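You operate a simulated robot arm through the tools that you are given. There is no shell and no other tool.

The job below is to be done with a simulated robot arm. You get a single attempt, and the scene is never put back.

Task
Start the hood, then brush glue over the board on the joining jig.
Fine: fan on and flap open before the pot is opened; lid and brush go back; leave the hood running. Set down upright: glue brush.

The check looks at the end state, three seconds after you hand in, the way a careful person would. Anything else that was tipped, shoved, dropped, spilled or broken makes it a failure. Lids that push on must go on centred and level and be pressed home; caps that screw on are set level and turned clockwise until they are tight.

Robot
A 7-joint arm with a three-finger gripper, fixed in place. Base frame: the origin is on the floor under the middle of its stand, x ahead of it, y to its left, z up; the work surface is at about z = 780. Units: mm, rad, N and s.
With the tool pointing down near the work surface it reaches from about 420 to 880 mm from the base axis. Its first joint turns from -2.897 to 2.897 rad. Payload 2.69 kg.
The TCP is the grasp point between the finger pads, 29 mm short of the fingertips. In the tool frame z runs along the fingers and y along their closing line. The gripper opens to 120 mm; its body begins 78 mm behind the TCP.
Orientation is told as [roll, pitch, yaw] about the base's x, y, z axes, in that order, counted from this pose: with the fingers straight down and closing along the base's y, the tool's x points along the base's -x, its y along +y and its z along -z.

Tools
- The arm moves only by the tool step_arm. Its argument "moves" is a list of rows, each an object of numbers (a shift or turn left out is 0, a gripper value left out holds the last): "tx", "ty", "tz": the shift along the base's x, y, z in mm; "rx", "ry", "rz": the turn, a rotation vector about the base's x, y, z in rad; "fingers": the finger opening in mm, from 0 to 120. In form: [{"tx": .., "ty": .., "tz": .., "rx": .., "ry": .., "rz": .., "fingers": ..}, ...]. A call has 1 to 20 rows; each row shifts and turns the commanded pose from where the row before left it. A row lasts 0.2 s, in which the tool goes at most 50 mm and 0.15 rad; a call with a longer step from one row to the next is refused whole, and so is a gripper value outside its range. Where a pose cannot be reached the arm comes as near as it can. A force on the tool above 50 N (or 10 N above the force at the start of the call, whichever is more), or a blocked arm, ends the call early, and 0.2 s more pass. Each finger travels about 136.2 mm/s and halts on what it meets, pressing with about 35 N; the grip force reading is that of the motor and also rises with nothing between the fingers. The clock runs only during rows and for 0.2 s after the last one: add rows that do not move to give the fingers time. The reply holds the time, the measured pose of the TCP, the force on the tool along the base axes, the opening and the grip force, in the units named above and with some noise, with the torque about the TCP (base axes, N m) and any sound that the robot's microphone picked up.
- Cameras (640 x 400 px; columns grow to the right, rows downward): "scene" is fixed at [401.7, 651, 1672.9]; the picture's right is [-0.99, -0.14, 0.00], its down [-0.06, 0.43, -0.90] and it looks along [0.13, -0.89, -0.44] (base axes); focal length 362 px, centre (320, 200). "wrist" rides on the gripper at [63, 0, -104] in the tool frame; the picture's right is [0.00, 1.00, 0.00], its down [-0.83, 0.00, -0.56] and it looks along [-0.56, 0.00, 0.83] (tool axes); focal length 275 px, centre (320, 200). There is no depth. A picture from a camera that has moved, and an enlarged one, comes with that camera's place and axes in the base frame and with its lens.
- snapshot(camera): a new picture of that camera. The clock stands still meanwhile.
- lift_body(by): moves the trunk up (or, below 0, down) by that many mm; the arm rides with it, the base frame stays. It gives what a move gives, with no picture.
- enlarge(camera, box): a new picture of the part [left, top, right, bottom] of that camera's present view, enlarged. The clock stands still meanwhile.
- close_job(): hands the job in; it is judged then, once.

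Places have to be worked out from the pictures, the camera data and where the tool is seen. Open the gripper and draw the arm clear of the work before you hand the job in, unless the task says otherwise.

The tools are called after "Emit:" as name(argument=value, ...) on one line, values as JSON. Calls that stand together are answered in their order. step_arm: Moves the arm, as the interface text tells. Its arguments: {"type":"object","properties":{"moves":{"type":"array"}},"required":["moves"]} The other tools are called the same way: lift_body (by) moves the trunk up or down; snapshot (camera) takes a picture; enlarge (camera, box) takes an enlarged picture of a part of a camera's view; close_job () hands the job in.

At the start:

```text
t: 0.0
tcp_pos: [361.9, -290.9, 1509.0]
orientation: [-0.001, -0.001, 0.0]
ft_force: [0.1, -0.1, -0.2]
moment: [-0.02, 0.03, -0.03]
opening: 120.1
gripper_force: 0.1
trunk travel left (down, up): [-525.0, 61.0]
```

scene: 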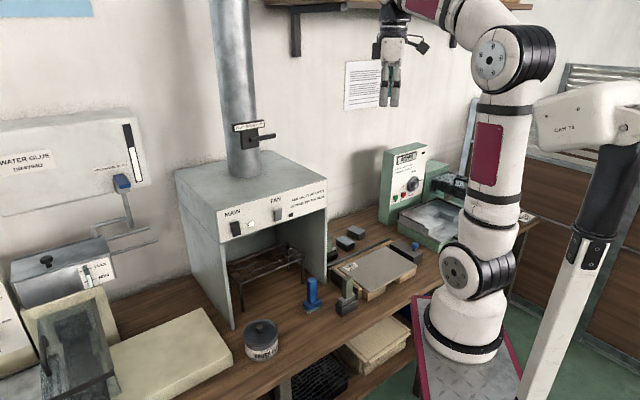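
wrist: 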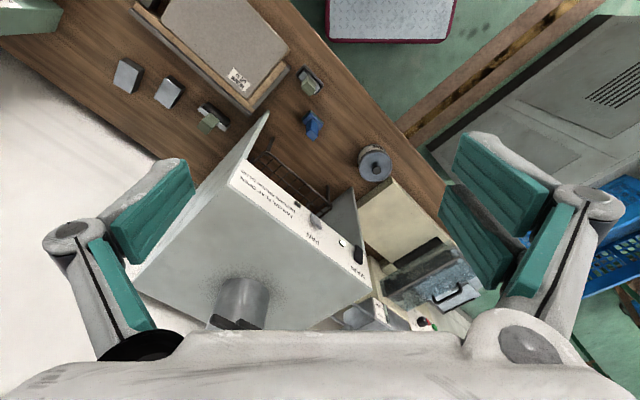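

I begin by looking closer at the hood, the flap, the pot and the jig in both cameras.

Emit:
enlarge(camera="scene", box=[170, 100, 340, 260])

Emit:
enlarge(camera="scene", box=[220, 220, 440, 380])

Emit:
enlarge(camera="wrist", box=[180, 160, 440, 340])

Emit:
enlarge(camera="wrist", box=[100, 0, 420, 200])

```text
2.50 times, centred on (255, 180) of scene
camera zoom: at [401.7, 651.0, 1672.9], right [-0.99, -0.14, 0.0], down [-0.06, 0.43, -0.9], along [0.13, -0.89, -0.44], focal length 904 px, centre (482, 250)
```

zoom: 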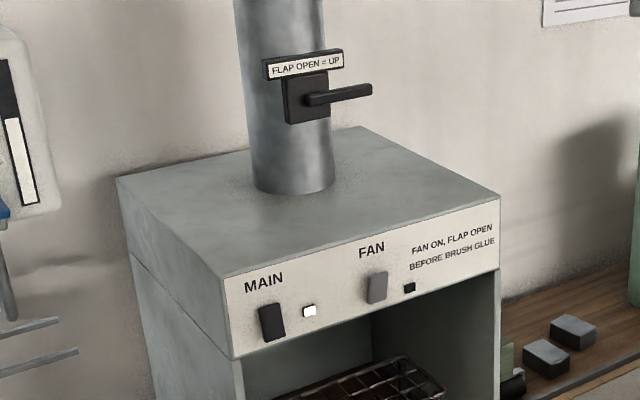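

```text
2.50 times, centred on (330, 300) of scene
camera zoom: at [401.7, 651.0, 1672.9], right [-0.99, -0.14, 0.0], down [-0.06, 0.43, -0.9], along [0.13, -0.89, -0.44], focal length 904 px, centre (295, -50)
```

zoom: 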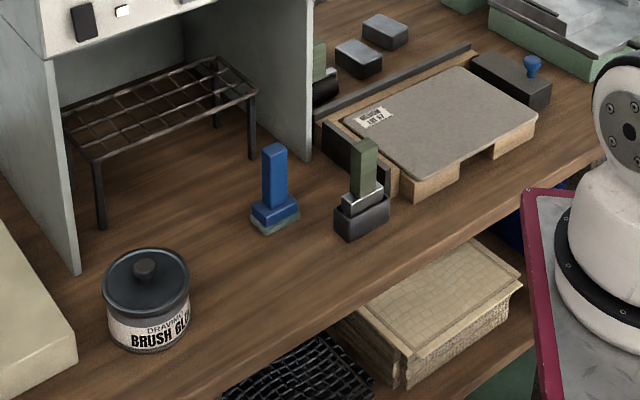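

```text
2.22 times, centred on (310, 250) of wrist
camera zoom: at [299.2, -290.6, 1615.5], right [0.0, 1.0, 0.0], down [0.83, 0.0, 0.56], along [0.56, 0.0, -0.83], focal length 612 px, centre (342, 89)
```

zoom: 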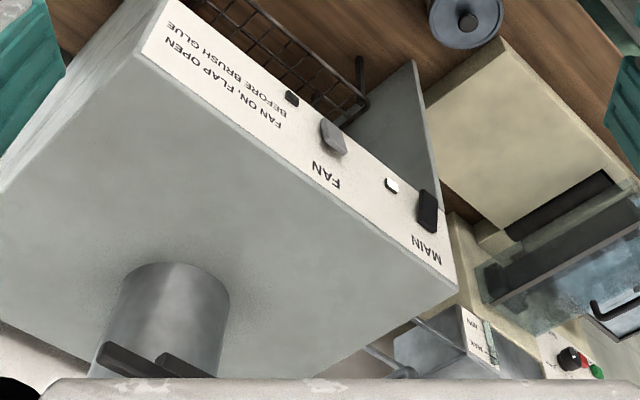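

```text
2.00 times, centred on (260, 100) of wrist
camera zoom: at [299.2, -290.6, 1615.5], right [0.0, 1.0, 0.0], down [0.83, 0.0, 0.56], along [0.56, 0.0, -0.83], focal length 551 px, centre (440, 400)
```

zoom: 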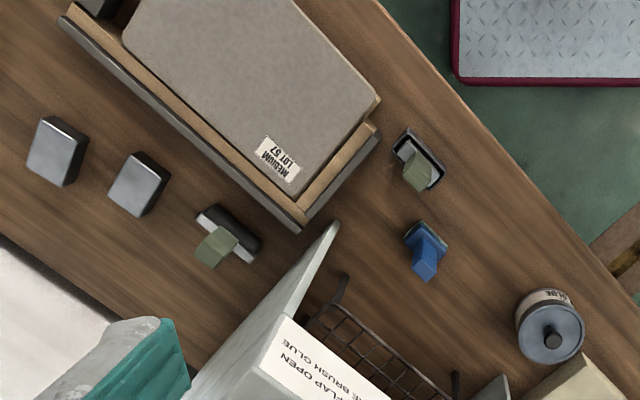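

The MAIN lamp looks lit and the FAN lamp dark, with the flap lever lying horizontal. I want higher zoom on the brush candidates, the pot, and the lever before planning.

Emit:
enlarge(camera="scene", box=[290, 260, 370, 320])

Emit:
enlarge(camera="scene", box=[225, 310, 295, 370])

Emit:
enlarge(camera="scene", box=[220, 110, 290, 160])

Emit:
enlarge(camera="scene", box=[210, 190, 330, 260])

Emit:
enlarge(camera="scene", box=[320, 220, 440, 310])

Emit:
enlarge(camera="scene", box=[370, 130, 470, 260])

Emit:
enlarge(camera="wrist", box=[280, 60, 420, 200])

```text
6.67 times, centred on (330, 290) of scene
camera zoom: at [401.7, 651.0, 1672.9], right [-0.99, -0.14, 0.0], down [-0.06, 0.43, -0.9], along [0.13, -0.89, -0.44], focal length 2412 px, centre (253, -400)
```

zoom: 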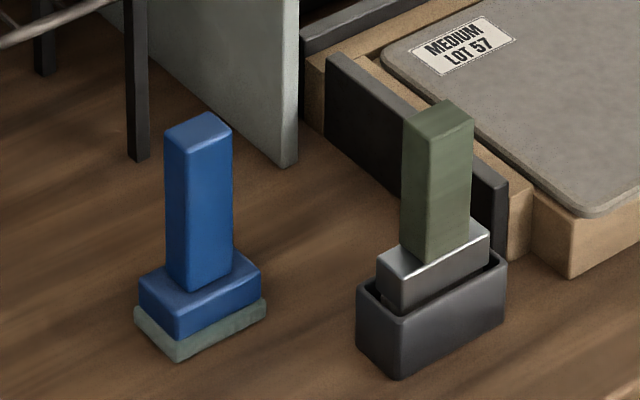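

```text
6.67 times, centred on (260, 340) of scene
camera zoom: at [401.7, 651.0, 1672.9], right [-0.99, -0.14, 0.0], down [-0.06, 0.43, -0.9], along [0.13, -0.89, -0.44], focal length 2412 px, centre (720, -733)
```

zoom: 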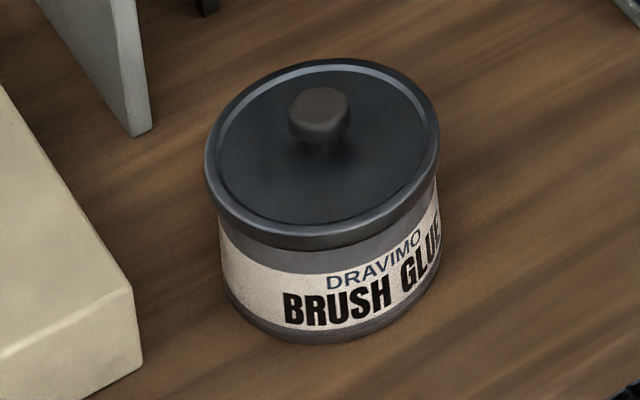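

```text
8.00 times, centred on (255, 135) of scene
camera zoom: at [401.7, 651.0, 1672.9], right [-0.99, -0.14, 0.0], down [-0.06, 0.43, -0.9], along [0.13, -0.89, -0.44], focal length 2894 px, centre (840, 720)
```

zoom: 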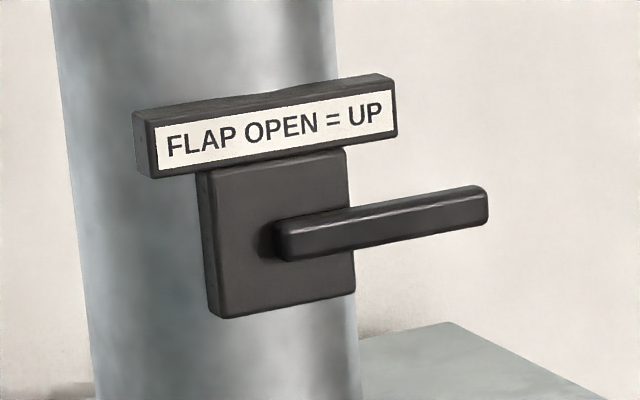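

```text
5.33 times, centred on (270, 225) of scene
camera zoom: at [401.7, 651.0, 1672.9], right [-0.99, -0.14, 0.0], down [-0.06, 0.43, -0.9], along [0.13, -0.89, -0.44], focal length 1929 px, centre (587, 67)
```

zoom: 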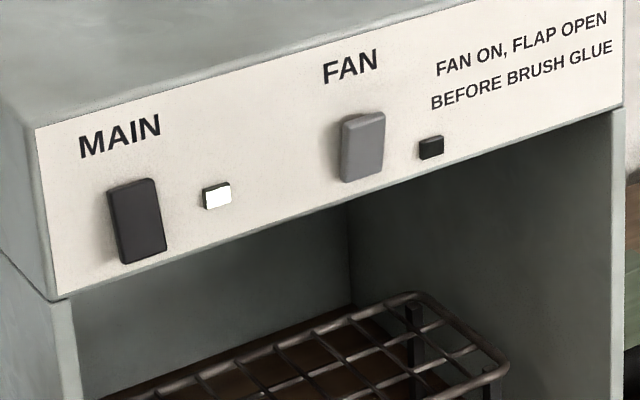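

```text
4.44 times, centred on (380, 265) of scene
camera zoom: at [401.7, 651.0, 1672.9], right [-0.99, -0.14, 0.0], down [-0.06, 0.43, -0.9], along [0.13, -0.89, -0.44], focal length 1608 px, centre (53, -89)
```

zoom: 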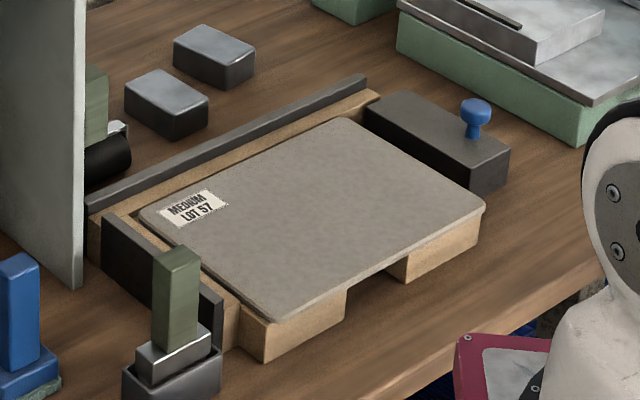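

```text
3.08 times, centred on (420, 195) of scene
camera zoom: at [401.7, 651.0, 1672.9], right [-0.99, -0.14, 0.0], down [-0.06, 0.43, -0.9], along [0.13, -0.89, -0.44], focal length 1113 px, centre (12, 215)
```

zoom: 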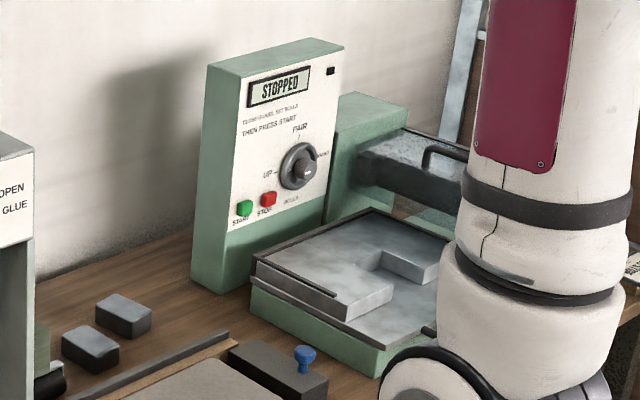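

```text
2.86 times, centred on (350, 130) of wrist
camera zoom: at [299.2, -290.6, 1615.5], right [0.0, 1.0, 0.0], down [0.83, 0.0, 0.56], along [0.56, 0.0, -0.83], focal length 786 px, centre (234, 400)
```

zoom: 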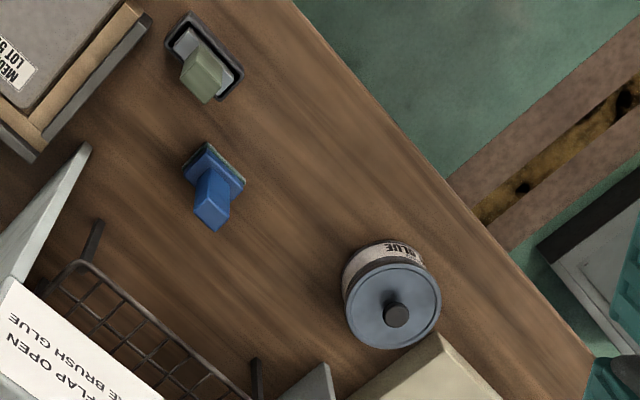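

Several tools could be the brush (green handle in a tray, blue one with a pad, another green one behind the hood's wall). I look for labels around the scene.

Emit:
enlarge(camera="scene", box=[0, 100, 160, 200])

Emit:
enlarge(camera="scene", box=[0, 200, 240, 400])

Emit:
enlarge(camera="scene", box=[320, 50, 400, 120])

Emit:
enlarge(camera="wrist", box=[100, 50, 240, 150])

Emit:
enlarge(camera="scene", box=[320, 210, 380, 260])

Emit:
enlarge(camera="scene", box=[260, 320, 440, 400])

Emit:
enlarge(camera="scene", box=[380, 200, 560, 400])

```text
4.00 times, centred on (80, 150) of scene
camera zoom: at [401.7, 651.0, 1672.9], right [-0.99, -0.14, 0.0], down [-0.06, 0.43, -0.9], along [0.13, -0.89, -0.44], focal length 1447 px, centre (1280, 400)
```

zoom: 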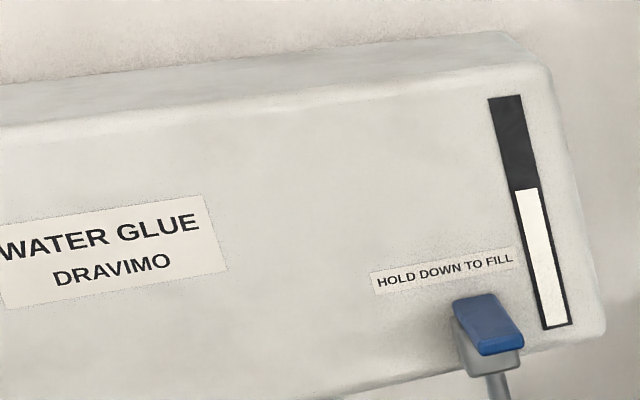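

```text
2.00 times, centred on (120, 300) of scene
camera zoom: at [401.7, 651.0, 1672.9], right [-0.99, -0.14, 0.0], down [-0.06, 0.43, -0.9], along [0.13, -0.89, -0.44], focal length 724 px, centre (720, 0)
```

zoom: 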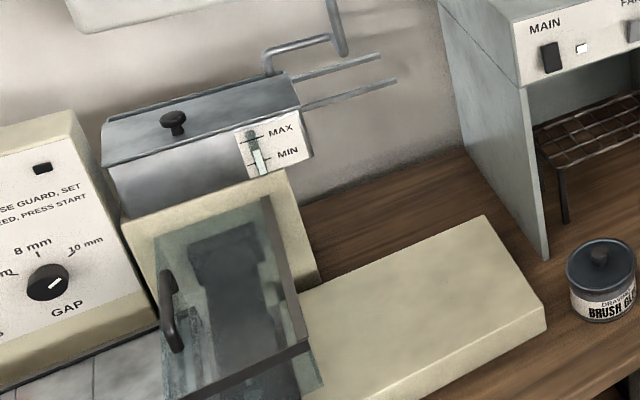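

```text
5.71 times, centred on (360, 85) of scene
camera zoom: at [401.7, 651.0, 1672.9], right [-0.99, -0.14, 0.0], down [-0.06, 0.43, -0.9], along [0.13, -0.89, -0.44], focal length 2067 px, centre (91, 857)
```

zoom: 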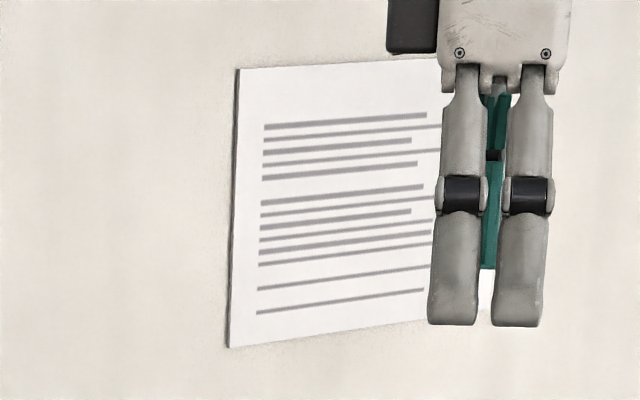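

```text
4.00 times, centred on (170, 100) of wrist
camera zoom: at [299.2, -290.6, 1615.5], right [0.0, 1.0, 0.0], down [0.83, 0.0, 0.56], along [0.56, 0.0, -0.83], focal length 1101 px, centre (920, 600)
```

zoom: 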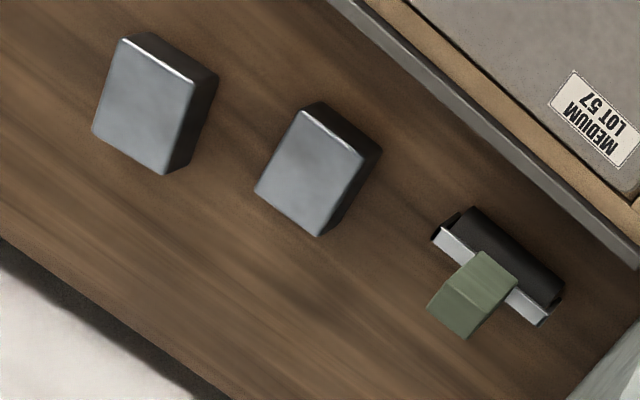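

```text
8.00 times, centred on (350, 235) of scene
camera zoom: at [401.7, 651.0, 1672.9], right [-0.99, -0.14, 0.0], down [-0.06, 0.43, -0.9], along [0.13, -0.89, -0.44], focal length 2894 px, centre (80, -80)
```

zoom: 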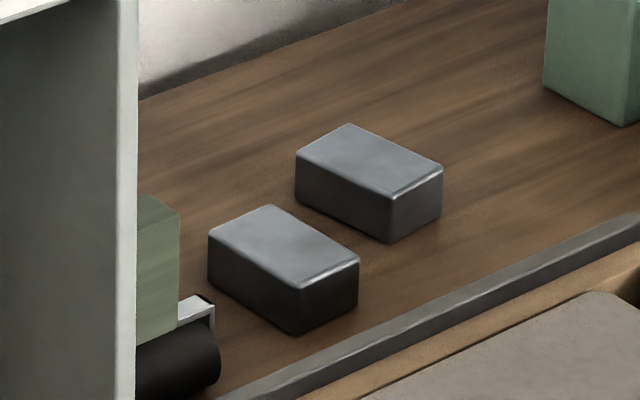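

```text
3.56 times, centred on (350, 360) of scene
camera zoom: at [401.7, 651.0, 1672.9], right [-0.99, -0.14, 0.0], down [-0.06, 0.43, -0.9], along [0.13, -0.89, -0.44], focal length 1286 px, centre (213, -369)
```

zoom: 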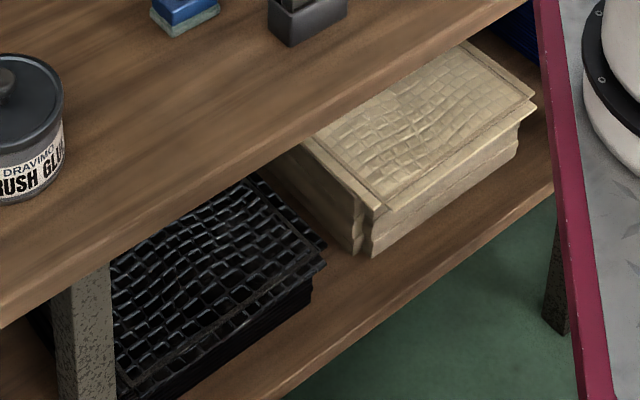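

```text
2.00 times, centred on (470, 300) of scene
camera zoom: at [401.7, 651.0, 1672.9], right [-0.99, -0.14, 0.0], down [-0.06, 0.43, -0.9], along [0.13, -0.89, -0.44], focal length 724 px, centre (20, 0)
```

zoom: 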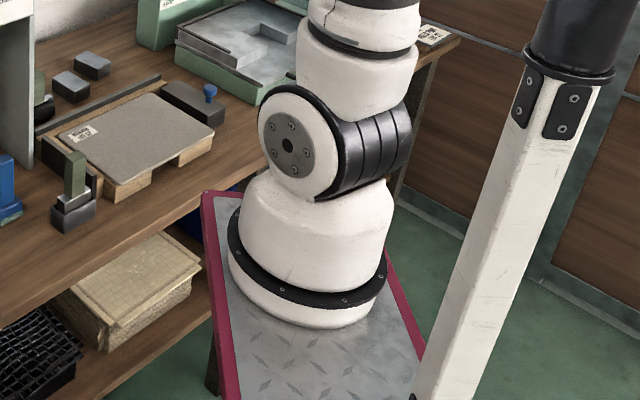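

The table and hood are turned about 44° in the base frame: the FAN rocker sits near (674, -299, 1143) and the hood front lies about 685 mm out along (0.695, -0.719). The arm is clear up here, so I turn the hand to face the hood and look again.

Emit:
step_arm(moves=[{"rz": -0.134}, {"rz": -0.134}, {"rz": -0.134}, {"rz": -0.134}, {"rz": -0.134}, {"rz": -0.133}, {"fingers": 0}, {}, {}])

Emit:
snapshot(camera="wrist")

Emit:
snapshot(camera="scene")

```text
t: 2.0
tcp_pos: [362.9, -290.9, 1509.0]
orientation: [0.0, 0.0, -0.803]
ft_force: [0.0, -0.4, -0.7]
moment: [0.02, 0.0, 0.02]
opening: 0.0
gripper_force: 28.0
trunk travel left (down, up): [-525.0, 61.0]
```

```text
taken
camera wrist: at [317.8, -245.1, 1615.3], right [0.72, 0.7, 0.0], down [0.58, -0.6, 0.56], along [0.39, -0.4, -0.83], focal length 275 px, centre (320, 200)
```

wrist: 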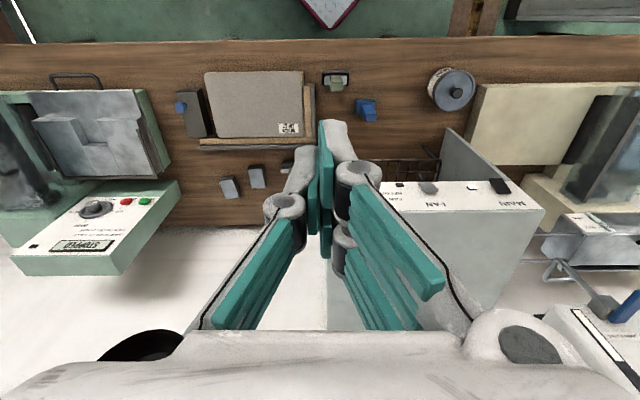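

```text
taken
```

scene: 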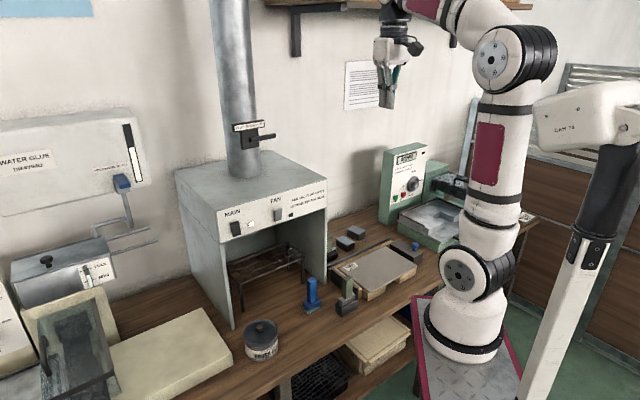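

The table edge lies almost parallel to the image now, so the bench is turned about 44.5°. Next I open the fingers for a free view and tilt the hand up while sliding left so the wrist camera sees the front panel and the lever.

Emit:
step_arm(moves=[{"fingers": 120, "tx": 20, "ty": 11, "tz": -15, "rx": -0.096, "ry": -0.0927}, {"tx": 20, "ty": 11, "tz": -15, "rx": -0.096, "ry": -0.0927}, {"tx": 20, "ty": 11, "tz": -15, "rx": -0.096, "ry": -0.0927}, {"tx": 20, "ty": 11, "tz": -15, "rx": -0.096, "ry": -0.0927}, {"tx": 20, "ty": 11, "tz": -15, "rx": -0.096, "ry": -0.0927}, {"tx": 20, "ty": 11, "tz": -15, "rx": -0.096, "ry": -0.0927}, {}])

Emit:
snapshot(camera="wrist")

```text
t: 3.3
tcp_pos: [493.4, -248.3, 1362.8]
orientation: [-0.039, -0.565, -0.786]
ft_force: [-0.6, 0.3, -0.1]
moment: [0.03, -0.03, 0.04]
opening: 120.0
gripper_force: 0.2
trunk travel left (down, up): [-525.0, 61.0]
stopped in row 6: the arm was blocked; the commanded pose is now the measured one
```

```text
taken
camera wrist: at [419.0, -168.7, 1418.6], right [0.72, 0.7, -0.04], down [0.3, -0.27, 0.91], along [0.63, -0.67, -0.4], focal length 275 px, centre (320, 200)
```

wrist: 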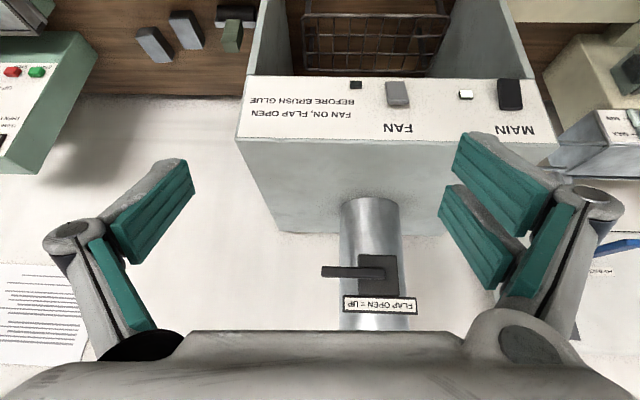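

The wrist and scene views agree on the lever: pivot near (781, -424, 1341), its tip about 80 mm out toward the right at (714, -470, 1345). The tilt ran into an arm limit this close in, so I lower the trunk to make a level hand reachable.

Emit:
lift_body(by=-200)

Emit:
snapshot(camera="scene")

```text
t: 4.6
tcp_pos: [518.0, -255.3, 1200.0]
orientation: [-0.082, -0.405, -0.755]
ft_force: [-1.0, -0.4, -1.2]
moment: [0.0, -0.07, 0.04]
opening: 120.0
gripper_force: 0.2
trunk travel left (down, up): [-418.0, 168.0]
stopped: the arm was blocked; the commanded pose is now the measured one
```

```text
taken
```

scene: 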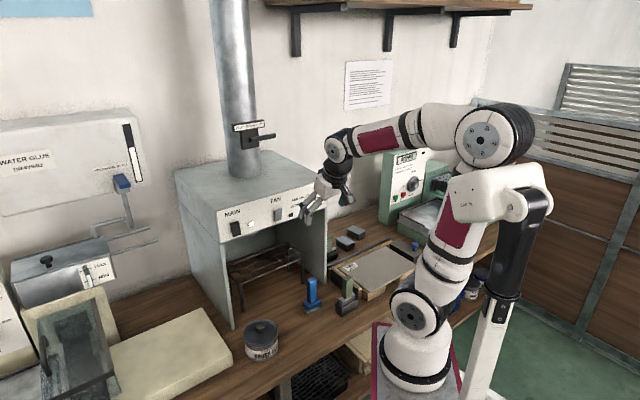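

The trunk stopped after 107 mm with the arm "blocked", and the arm's elbow seems close to the white mast marked CAM. I look closer at what is touching.

Emit:
enlarge(camera="scene", box=[300, 80, 580, 400])

Emit:
snapshot(camera="wrist")

```text
1.25 times, centred on (440, 240) of scene
camera zoom: at [401.7, 651.0, 1672.9], right [-0.99, -0.14, 0.0], down [-0.06, 0.43, -0.9], along [0.13, -0.89, -0.44], focal length 452 px, centre (170, 150)
```

zoom: 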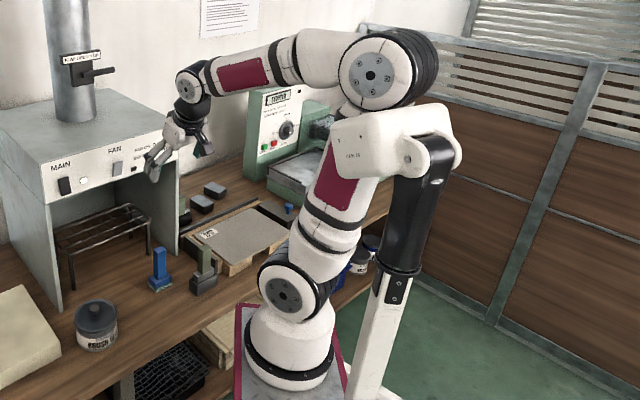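

```text
taken
camera wrist: at [451.3, -180.6, 1271.7], right [0.7, 0.71, -0.08], down [0.43, -0.34, 0.84], along [0.57, -0.62, -0.54], focal length 275 px, centre (320, 200)
```

wrist: 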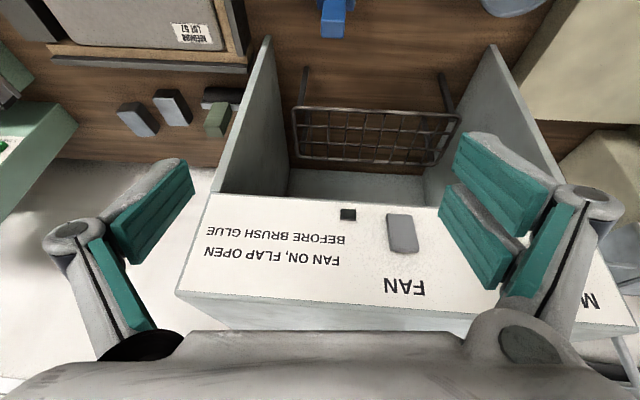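

The wrist picture shows the hand free in front of the panel; the block came from the arm's own elbow leaning back toward the CAM mast beside it. I reach outward and up so the elbow comes forward off the mast, then check.

Emit:
step_arm(moves=[{"fingers": 0, "tx": 7, "ty": -7, "tz": 25}, {"tx": 7, "ty": -7, "tz": 25}, {"tx": 7, "ty": -7, "tz": 25}, {"tx": 7, "ty": -7, "tz": 25}, {"tx": 7, "ty": -7, "tz": 25}, {}])

Emit:
snapshot(camera="scene")

```text
t: 6.0
tcp_pos: [552.1, -288.5, 1326.8]
orientation: [-0.079, -0.417, -0.753]
ft_force: [-0.2, -0.2, 0.1]
moment: [-0.01, -0.01, 0.05]
opening: 0.1
gripper_force: 28.3
trunk travel left (down, up): [-418.0, 168.0]
```

```text
taken
```

scene: 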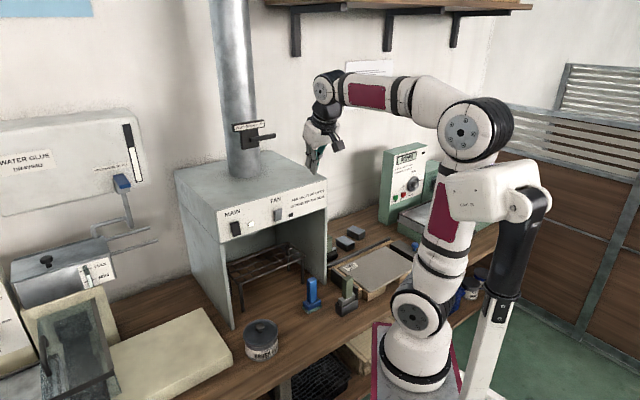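

The arm moved freely. I now level the roll and tilt the hand further while reaching out above the hood front edge (113 mm clearance), to approach a level hand without leaning the elbow back.

Emit:
step_arm(moves=[{"tx": 11.6, "ty": -12, "rx": -0.0803, "ry": -0.0958, "rz": -0.0015}, {"tx": 11.6, "ty": -12, "rx": -0.0803, "ry": -0.0958, "rz": -0.0015}, {"tx": 11.6, "ty": -12, "rx": -0.0803, "ry": -0.0958, "rz": -0.0015}, {"tx": 11.6, "ty": -12, "rx": -0.0803, "ry": -0.0958, "rz": -0.0015}, {}])

Emit:
snapshot(camera="scene")

Emit:
snapshot(camera="wrist")

```text
t: 7.2
tcp_pos: [598.0, -334.7, 1328.1]
orientation: [-0.032, -0.917, -0.788]
ft_force: [-0.3, -0.7, 0.4]
moment: [-0.03, 0.0, -0.01]
opening: 0.0
gripper_force: 29.1
trunk travel left (down, up): [-418.0, 168.0]
```

```text
taken
```

scene: 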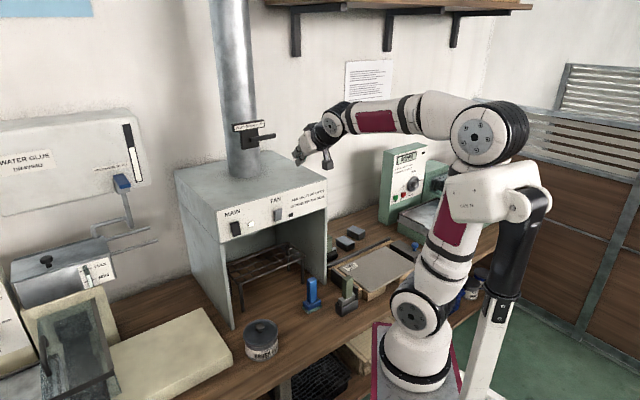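

```text
taken
camera wrist: at [515.5, -247.6, 1343.5], right [0.73, 0.69, -0.02], down [0.06, -0.03, 1.0], along [0.69, -0.73, -0.06], focal length 275 px, centre (320, 200)
```

wrist: 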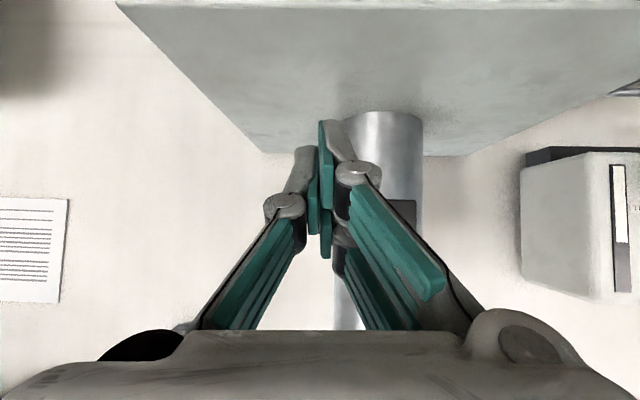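

The hand tilts well out here and the camera is at lever height. I open the fingers just to see the lever and its plate closely.

Emit:
step_arm(moves=[{"fingers": 120}, {}, {}, {}])

Emit:
enlarge(camera="wrist", box=[220, 80, 460, 330])

```text
t: 8.2
tcp_pos: [597.8, -336.8, 1327.6]
orientation: [-0.032, -0.916, -0.787]
ft_force: [-0.2, -0.3, -0.3]
moment: [-0.03, 0.04, 0.01]
opening: 120.0
gripper_force: 0.0
trunk travel left (down, up): [-418.0, 168.0]
```

```text
1.60 times, centred on (340, 205) of wrist
camera zoom: at [515.3, -247.3, 1344.0], right [0.73, 0.69, -0.02], down [0.06, -0.03, 1.0], along [0.69, -0.72, -0.06], focal length 440 px, centre (288, 192)
```

zoom: 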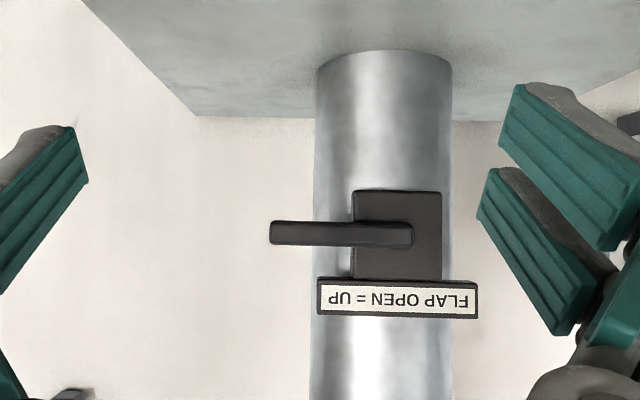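

The lever's pivot is at the plate centre and its arm reaches about 85 mm to the right, around z 1347. A level hand with the camera bracket underneath would come close to the hood top, so I level the hand here in the open and then roll it a quarter turn so the camera sits on the right side.

Emit:
step_arm(moves=[{"fingers": 0, "rx": -0.0906, "ry": -0.0946, "rz": 0.0036}, {"rx": -0.0906, "ry": -0.0946, "rz": 0.0036}, {"rx": -0.0906, "ry": -0.0946, "rz": 0.0036}, {"rx": -0.0906, "ry": -0.0946, "rz": 0.0036}, {"rx": -0.0906, "ry": -0.0946, "rz": 0.0036}, {}])

```text
t: 9.6
tcp_pos: [600.8, -343.6, 1313.4]
orientation: [0.68, -1.531, -1.481]
ft_force: [0.3, 0.6, 0.5]
moment: [0.01, -0.01, 0.0]
opening: 0.0
gripper_force: 28.4
trunk travel left (down, up): [-418.0, 168.0]
```

The hand is nearly level (a few mm of sag). Now the quarter roll about its own axis, keeping the tip in the open.

Emit:
step_arm(moves=[{"rx": -0.1001, "ry": 0.1019}, {"rx": -0.1001, "ry": 0.1019}, {"rx": -0.1001, "ry": 0.1019}, {"rx": -0.1001, "ry": 0.1019}, {"rx": -0.1001, "ry": 0.1019}, {"rx": -0.1001, "ry": 0.1019}, {"rx": -0.1001, "ry": 0.1019}, {"rx": -0.1001, "ry": 0.1019}, {"rx": -0.1001, "ry": 0.1019}, {"rx": -0.1001, "ry": 0.1019}, {"rx": -0.1001, "ry": 0.1019}, {}])

Emit:
snapshot(camera="wrist")

Emit:
snapshot(camera="scene")

```text
t: 12.2
tcp_pos: [601.2, -341.2, 1316.8]
orientation: [-1.55, -0.01, 0.777]
ft_force: [0.2, 1.2, 0.3]
moment: [-0.01, 0.0, -0.01]
opening: 0.0
gripper_force: 28.4
trunk travel left (down, up): [-418.0, 168.0]
```

```text
taken
camera wrist: at [482.7, -310.0, 1320.3], right [-0.01, 0.02, -1.0], down [0.2, 0.98, 0.02], along [0.98, -0.2, -0.01], focal length 275 px, centre (320, 200)
```

wrist: 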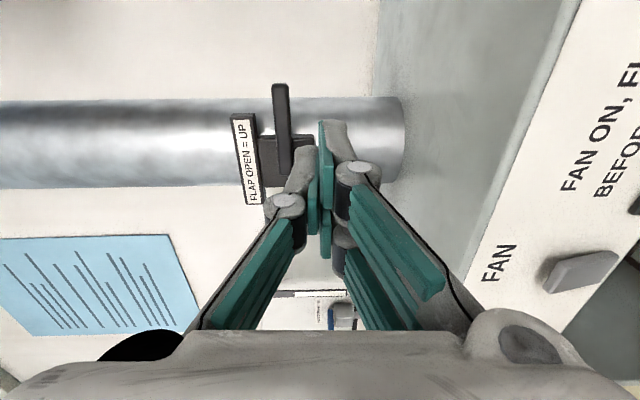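

```text
taken
```

scene: 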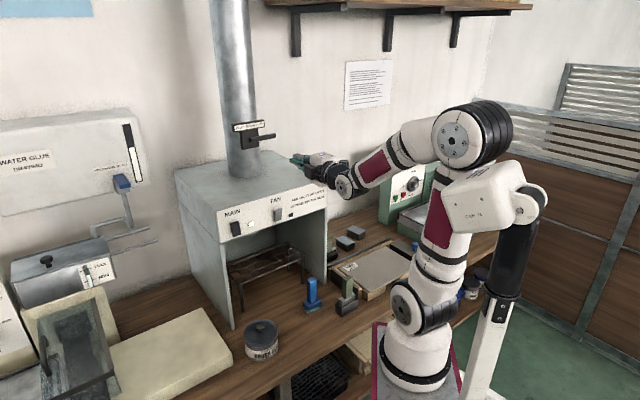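

The hand is level along the hood normal with the camera on its right. I drop slightly below the lever height and advance toward it, stopping short to look.

Emit:
step_arm(moves=[{"tz": -16, "tx": 5, "ty": 4}, {"tx": 14, "ty": -14.3}, {"tx": 14, "ty": -14.3}, {"tx": 14, "ty": -14.3}, {"tx": 14, "ty": -14.3}, {"tx": 14, "ty": -14.3}, {"tx": 14, "ty": -14.3}, {}])

Emit:
snapshot(camera="wrist")

Emit:
enlarge(camera="scene", box=[210, 90, 370, 220])

```text
t: 14.0
tcp_pos: [689.2, -415.5, 1312.3]
orientation: [-1.575, -0.009, 0.777]
ft_force: [0.4, 0.6, 0.6]
moment: [0.04, 0.01, 0.0]
opening: 0.4
gripper_force: 28.2
trunk travel left (down, up): [-418.0, 168.0]
```

```text
taken
camera wrist: at [571.3, -386.6, 1312.6], right [0.01, 0.0, -1.0], down [0.2, 0.98, 0.0], along [0.98, -0.2, 0.01], focal length 275 px, centre (320, 200)
```

wrist: 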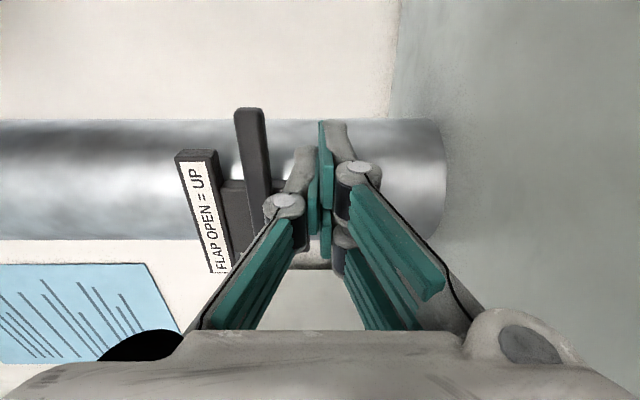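

```text
3.08 times, centred on (290, 155) of scene
camera zoom: at [401.7, 651.0, 1672.9], right [-0.99, -0.14, 0.0], down [-0.06, 0.43, -0.9], along [0.13, -0.89, -0.44], focal length 1113 px, centre (412, 338)
```

zoom: 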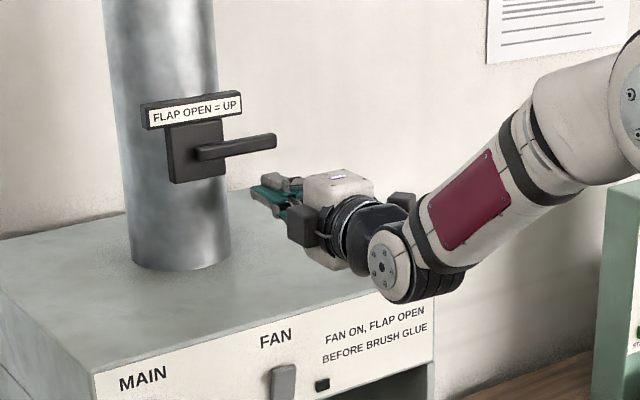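

The tips are about 30 mm short of the lever plane (n ≈ 837) and just below it. I move in another 18 mm and rise slowly to feel for the lever.

Emit:
step_arm(moves=[{"tx": 6.3, "ty": -6.4}, {"tx": 6.3, "ty": -6.4}, {"tz": 6}, {"tz": 6}, {"tz": 5}, {}])

Emit:
snapshot(camera="wrist")

Emit:
enlarge(camera="scene", box=[225, 100, 315, 180])

```text
t: 15.4
tcp_pos: [701.4, -432.5, 1330.3]
orientation: [-1.576, -0.008, 0.775]
ft_force: [-0.6, -0.8, -1.0]
moment: [0.0, -0.01, -0.01]
opening: 0.0
gripper_force: 28.7
trunk travel left (down, up): [-418.0, 168.0]
```

```text
taken
camera wrist: at [583.4, -401.9, 1330.7], right [0.01, 0.0, -1.0], down [0.2, 0.98, 0.0], along [0.98, -0.2, 0.01], focal length 275 px, centre (320, 200)
```

wrist: 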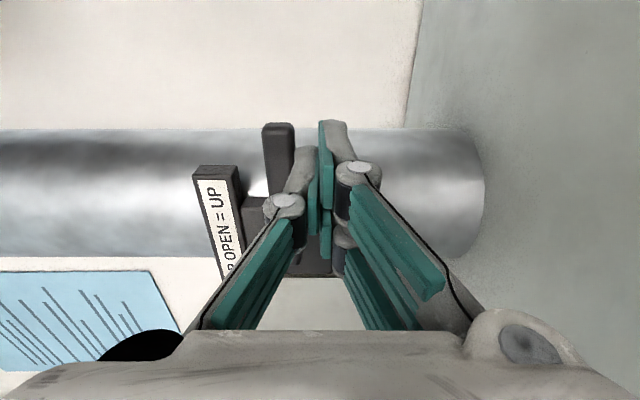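

```text
5.00 times, centred on (270, 140) of scene
camera zoom: at [401.7, 651.0, 1672.9], right [-0.99, -0.14, 0.0], down [-0.06, 0.43, -0.9], along [0.13, -0.89, -0.44], focal length 1809 px, centre (570, 500)
```

zoom: 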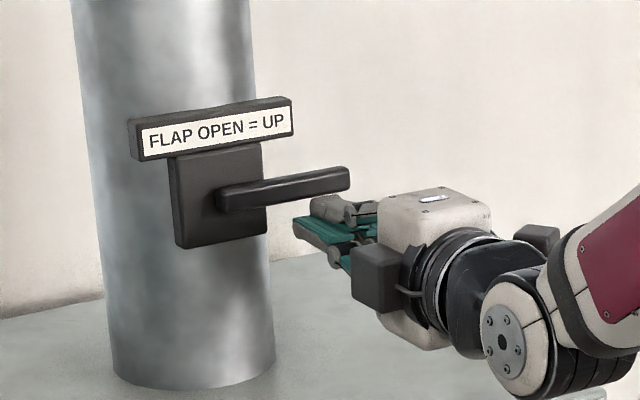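

The tips now sit right under the lever's outer end with no contact force yet. I continue upward in small steps and watch for load.

Emit:
step_arm(moves=[{"tz": 5}, {"tz": 5}, {"tz": 5}, {}])

Emit:
enlarge(camera="scene", box=[225, 100, 315, 180])

Emit:
snapshot(camera="wrist")

```text
t: 16.4
tcp_pos: [701.3, -430.9, 1344.3]
orientation: [-1.576, -0.01, 0.777]
ft_force: [-0.4, -0.3, -0.1]
moment: [0.01, -0.01, -0.01]
opening: 0.0
gripper_force: 28.8
trunk travel left (down, up): [-418.0, 168.0]
```

```text
5.00 times, centred on (270, 140) of scene
camera zoom: at [401.7, 651.0, 1672.9], right [-0.99, -0.14, 0.0], down [-0.06, 0.43, -0.9], along [0.13, -0.89, -0.44], focal length 1809 px, centre (570, 500)
```

zoom: 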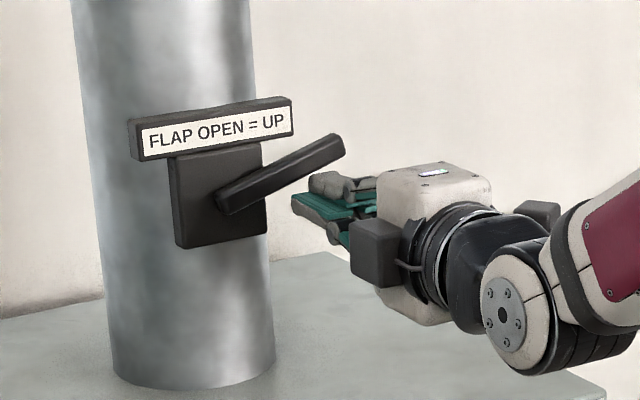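

```text
taken
camera wrist: at [582.7, -400.4, 1346.6], right [0.01, 0.0, -1.0], down [0.2, 0.98, 0.0], along [0.98, -0.2, 0.01], focal length 275 px, centre (320, 200)
```

wrist: 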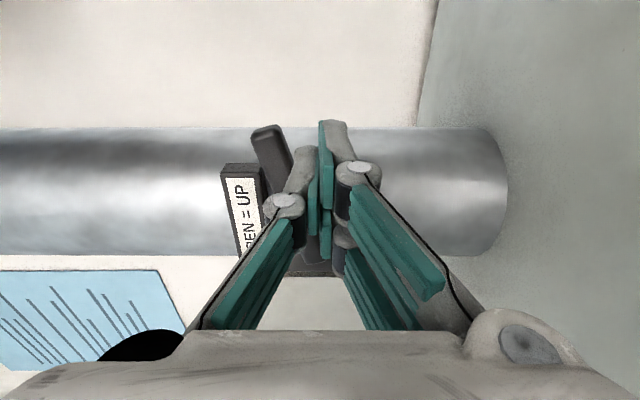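

The lever is light and has already swung up about 18°. I follow its arc: up and gradually toward the pivot.

Emit:
step_arm(moves=[{"tx": -1.8, "ty": -1.75, "tz": 9.5}, {"tx": -1.8, "ty": -1.75, "tz": 9.5}, {"tx": 2.85, "ty": 2.8, "tz": 11}, {"tx": 3.6, "ty": 3.5, "tz": 11}, {"tx": 3.6, "ty": 3.5, "tz": 11}, {"tx": 4.6, "ty": 4.6, "tz": 6.5}, {"tx": 4.6, "ty": 4.6, "tz": 6.5}, {}])

Emit:
enlarge(camera="scene", box=[225, 100, 315, 180])

Emit:
snapshot(camera="wrist")

```text
t: 18.2
tcp_pos: [717.1, -415.1, 1409.9]
orientation: [-1.574, -0.01, 0.777]
ft_force: [-0.2, -0.3, -0.6]
moment: [0.04, -0.02, 0.02]
opening: 0.0
gripper_force: 28.6
trunk travel left (down, up): [-418.0, 168.0]
```

```text
5.00 times, centred on (270, 140) of scene
camera zoom: at [401.7, 651.0, 1672.9], right [-0.99, -0.14, 0.0], down [-0.06, 0.43, -0.9], along [0.13, -0.89, -0.44], focal length 1809 px, centre (570, 500)
```

zoom: 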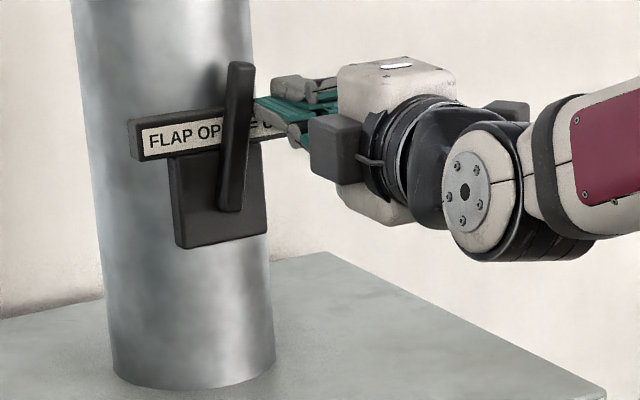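

```text
taken
camera wrist: at [598.6, -385.3, 1410.8], right [0.01, 0.0, -1.0], down [0.2, 0.98, 0.0], along [0.98, -0.2, 0.01], focal length 275 px, centre (320, 200)
```

wrist: 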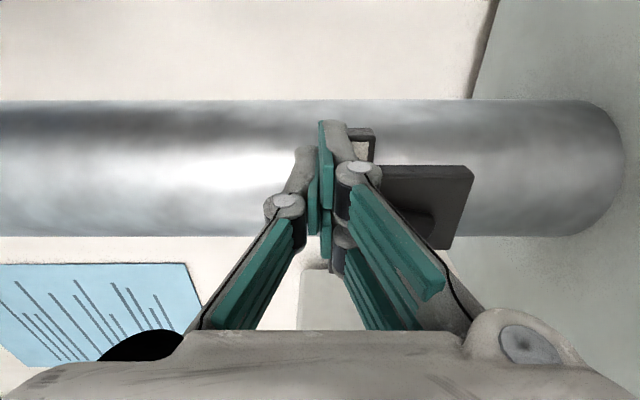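

The lever is about 12° short of vertical. I push a little further toward the pivot side to bring it fully up.

Emit:
step_arm(moves=[{"tx": 2.85, "ty": 2.8, "tz": 1}, {"tx": 2.85, "ty": 2.8, "tz": 1}, {"tx": 2.85, "ty": 2.8, "tz": 1}, {"tx": 2.85, "ty": 2.8, "tz": 1}, {}])

Emit:
enlarge(camera="scene", box=[225, 100, 315, 180])

```text
t: 19.4
tcp_pos: [726.9, -406.6, 1414.0]
orientation: [-1.576, -0.009, 0.774]
ft_force: [-13.2, -6.5, -4.2]
moment: [-0.01, 0.19, -0.2]
opening: 0.0
gripper_force: 28.8
trunk travel left (down, up): [-418.0, 168.0]
```

```text
5.00 times, centred on (270, 140) of scene
camera zoom: at [401.7, 651.0, 1672.9], right [-0.99, -0.14, 0.0], down [-0.06, 0.43, -0.9], along [0.13, -0.89, -0.44], focal length 1809 px, centre (570, 500)
```

zoom: 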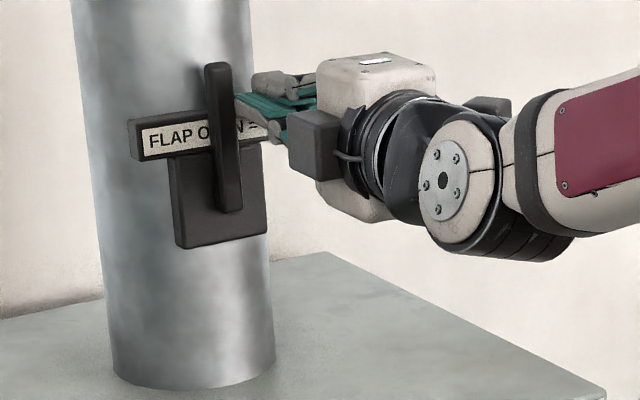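

The force (≈15 N) shows the end stop, and the lever stands vertical. I back away sideways, then retreat from the duct and verify that it stays up.

Emit:
step_arm(moves=[{"tx": -7.1, "ty": -7.0}, {"tx": -7.1, "ty": -7.0}, {"tx": -14, "ty": 14.3}, {"tx": -17.5, "ty": 17.8}, {"tx": -17.5, "ty": 17.8}, {"tx": -17.5, "ty": 17.8}, {"tx": -17.5, "ty": 17.8}, {}])

Emit:
enlarge(camera="scene", box=[200, 90, 360, 250])

Emit:
snapshot(camera="wrist")

```text
t: 21.4
tcp_pos: [641.0, -339.6, 1385.9]
orientation: [-1.524, 0.001, 0.774]
ft_force: [-0.9, 0.9, -0.2]
moment: [0.01, 0.0, 0.03]
opening: 0.1
gripper_force: 28.7
trunk travel left (down, up): [-418.0, 168.0]
stopped in row 8: the arm was blocked; the commanded pose is now the measured one
```

```text
2.50 times, centred on (280, 170) of scene
camera zoom: at [401.7, 651.0, 1672.9], right [-0.99, -0.14, 0.0], down [-0.06, 0.43, -0.9], along [0.13, -0.89, -0.44], focal length 904 px, centre (420, 275)
```

zoom: 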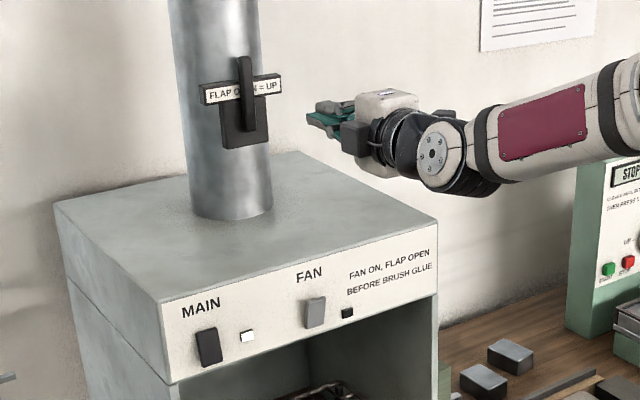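

```text
taken
camera wrist: at [523.4, -307.9, 1393.5], right [-0.04, 0.03, -1.0], down [0.2, 0.98, 0.02], along [0.98, -0.2, -0.04], focal length 275 px, centre (320, 200)
```

wrist: 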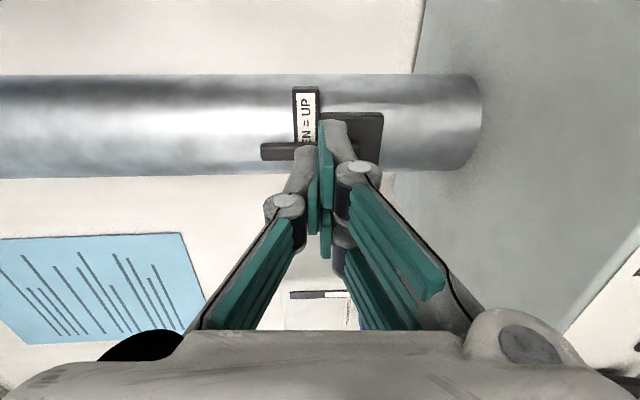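

The lever stays vertical by itself. For the FAN rocker, MAIN (lit) sits with its top pressed in while FAN's top stands out, so I will press FAN's upper half; I tilt the fingers downward and come down in front of the panel to look first.

Emit:
step_arm(moves=[{"rx": 0.105, "ry": 0.103, "tx": 9.3, "ty": 9.1}, {"rx": 0.105, "ry": 0.103, "tx": 9.3, "ty": 9.1}, {"rx": 0.105, "ry": 0.103, "tx": 9.3, "ty": 9.1}, {"rx": 0.105, "ry": 0.103, "tx": 9.3, "ty": 9.1}, {"tx": -10.7, "ty": 10.9, "tz": -30}, {"tx": -10.7, "ty": 10.9, "tz": -30}, {"tx": -10.7, "ty": 10.9, "tz": -30}, {"tx": -10.7, "ty": 10.9, "tz": -30}, {"tx": -10.7, "ty": 10.9, "tz": -30}, {"tx": -10.7, "ty": 10.9, "tz": -30}, {}])

Emit:
snapshot(camera="wrist")

Emit:
snapshot(camera="scene")

```text
t: 23.4
tcp_pos: [629.0, -255.7, 1182.4]
orientation: [-0.805, -0.042, 0.771]
ft_force: [0.7, -0.1, -0.2]
moment: [0.0, 0.03, -0.01]
opening: 0.0
gripper_force: 28.9
trunk travel left (down, up): [-418.0, 168.0]
stopped in row 10: the arm was blocked; the commanded pose is now the measured one
```

```text
taken
camera wrist: at [529.5, -247.3, 1252.9], right [-0.46, 0.51, -0.72], down [0.3, 0.86, 0.42], along [0.83, -0.03, -0.55], focal length 275 px, centre (320, 200)
```

wrist: 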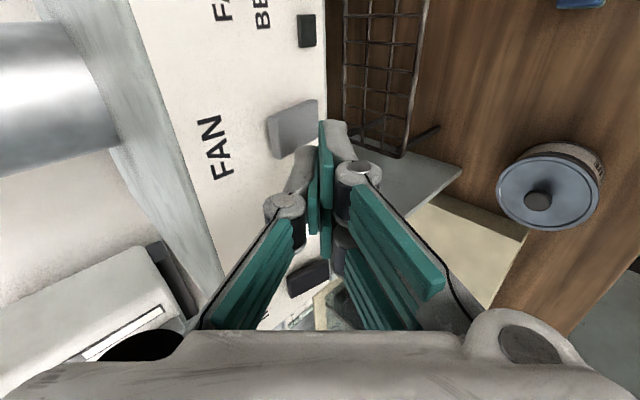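

```text
taken
```

scene: 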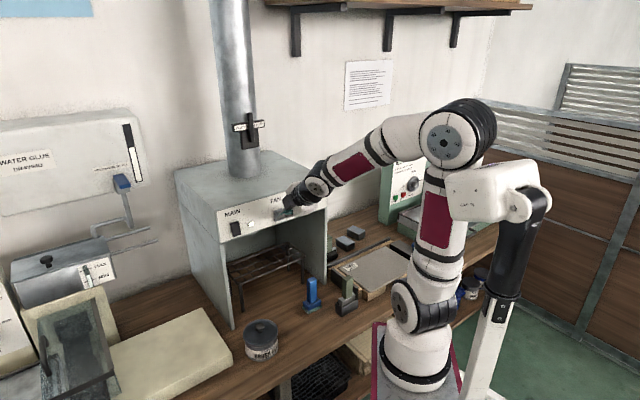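

The tip is about 36 mm from the panel, in line with the FAN rocker. I enlarge the wrist and scene views to see the rocker's tilt before pressing.

Emit:
enlarge(camera="wrist", box=[220, 60, 380, 180])

Emit:
enlarge(camera="scene", box=[220, 180, 330, 260])

Emit:
enlarge(camera="wrist", box=[260, 240, 360, 320])

```text
3.33 times, centred on (300, 120) of wrist
camera zoom: at [529.5, -247.3, 1252.9], right [-0.46, 0.51, -0.72], down [0.3, 0.86, 0.42], along [0.83, -0.03, -0.55], focal length 918 px, centre (387, 467)
```

zoom: 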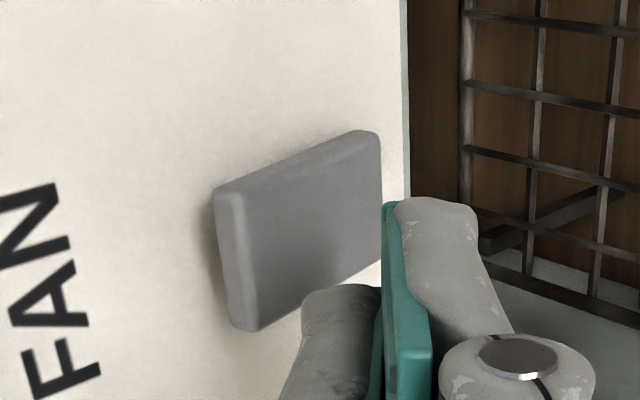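

```text
5.00 times, centred on (275, 220) of scene
camera zoom: at [401.7, 651.0, 1672.9], right [-0.99, -0.14, 0.0], down [-0.06, 0.43, -0.9], along [0.13, -0.89, -0.44], focal length 1809 px, centre (545, 100)
```

zoom: 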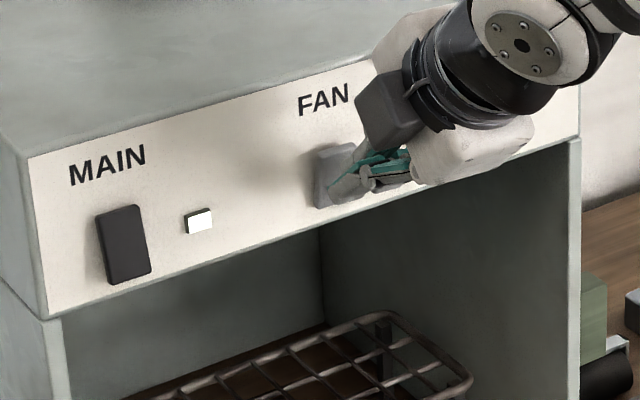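

```text
5.00 times, centred on (310, 280) of wrist
camera zoom: at [529.5, -247.3, 1252.9], right [-0.46, 0.51, -0.72], down [0.3, 0.86, 0.42], along [0.83, -0.03, -0.55], focal length 1376 px, centre (370, -200)
```

zoom: 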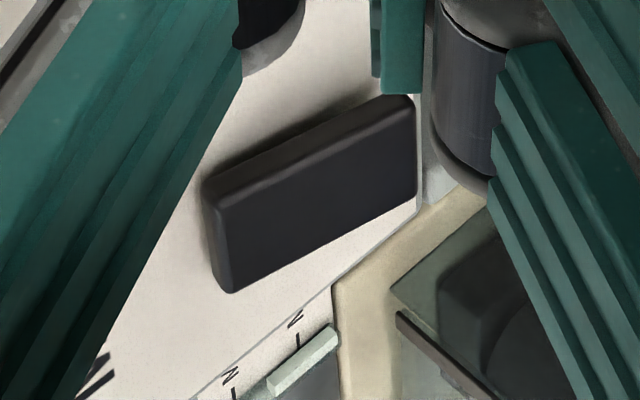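

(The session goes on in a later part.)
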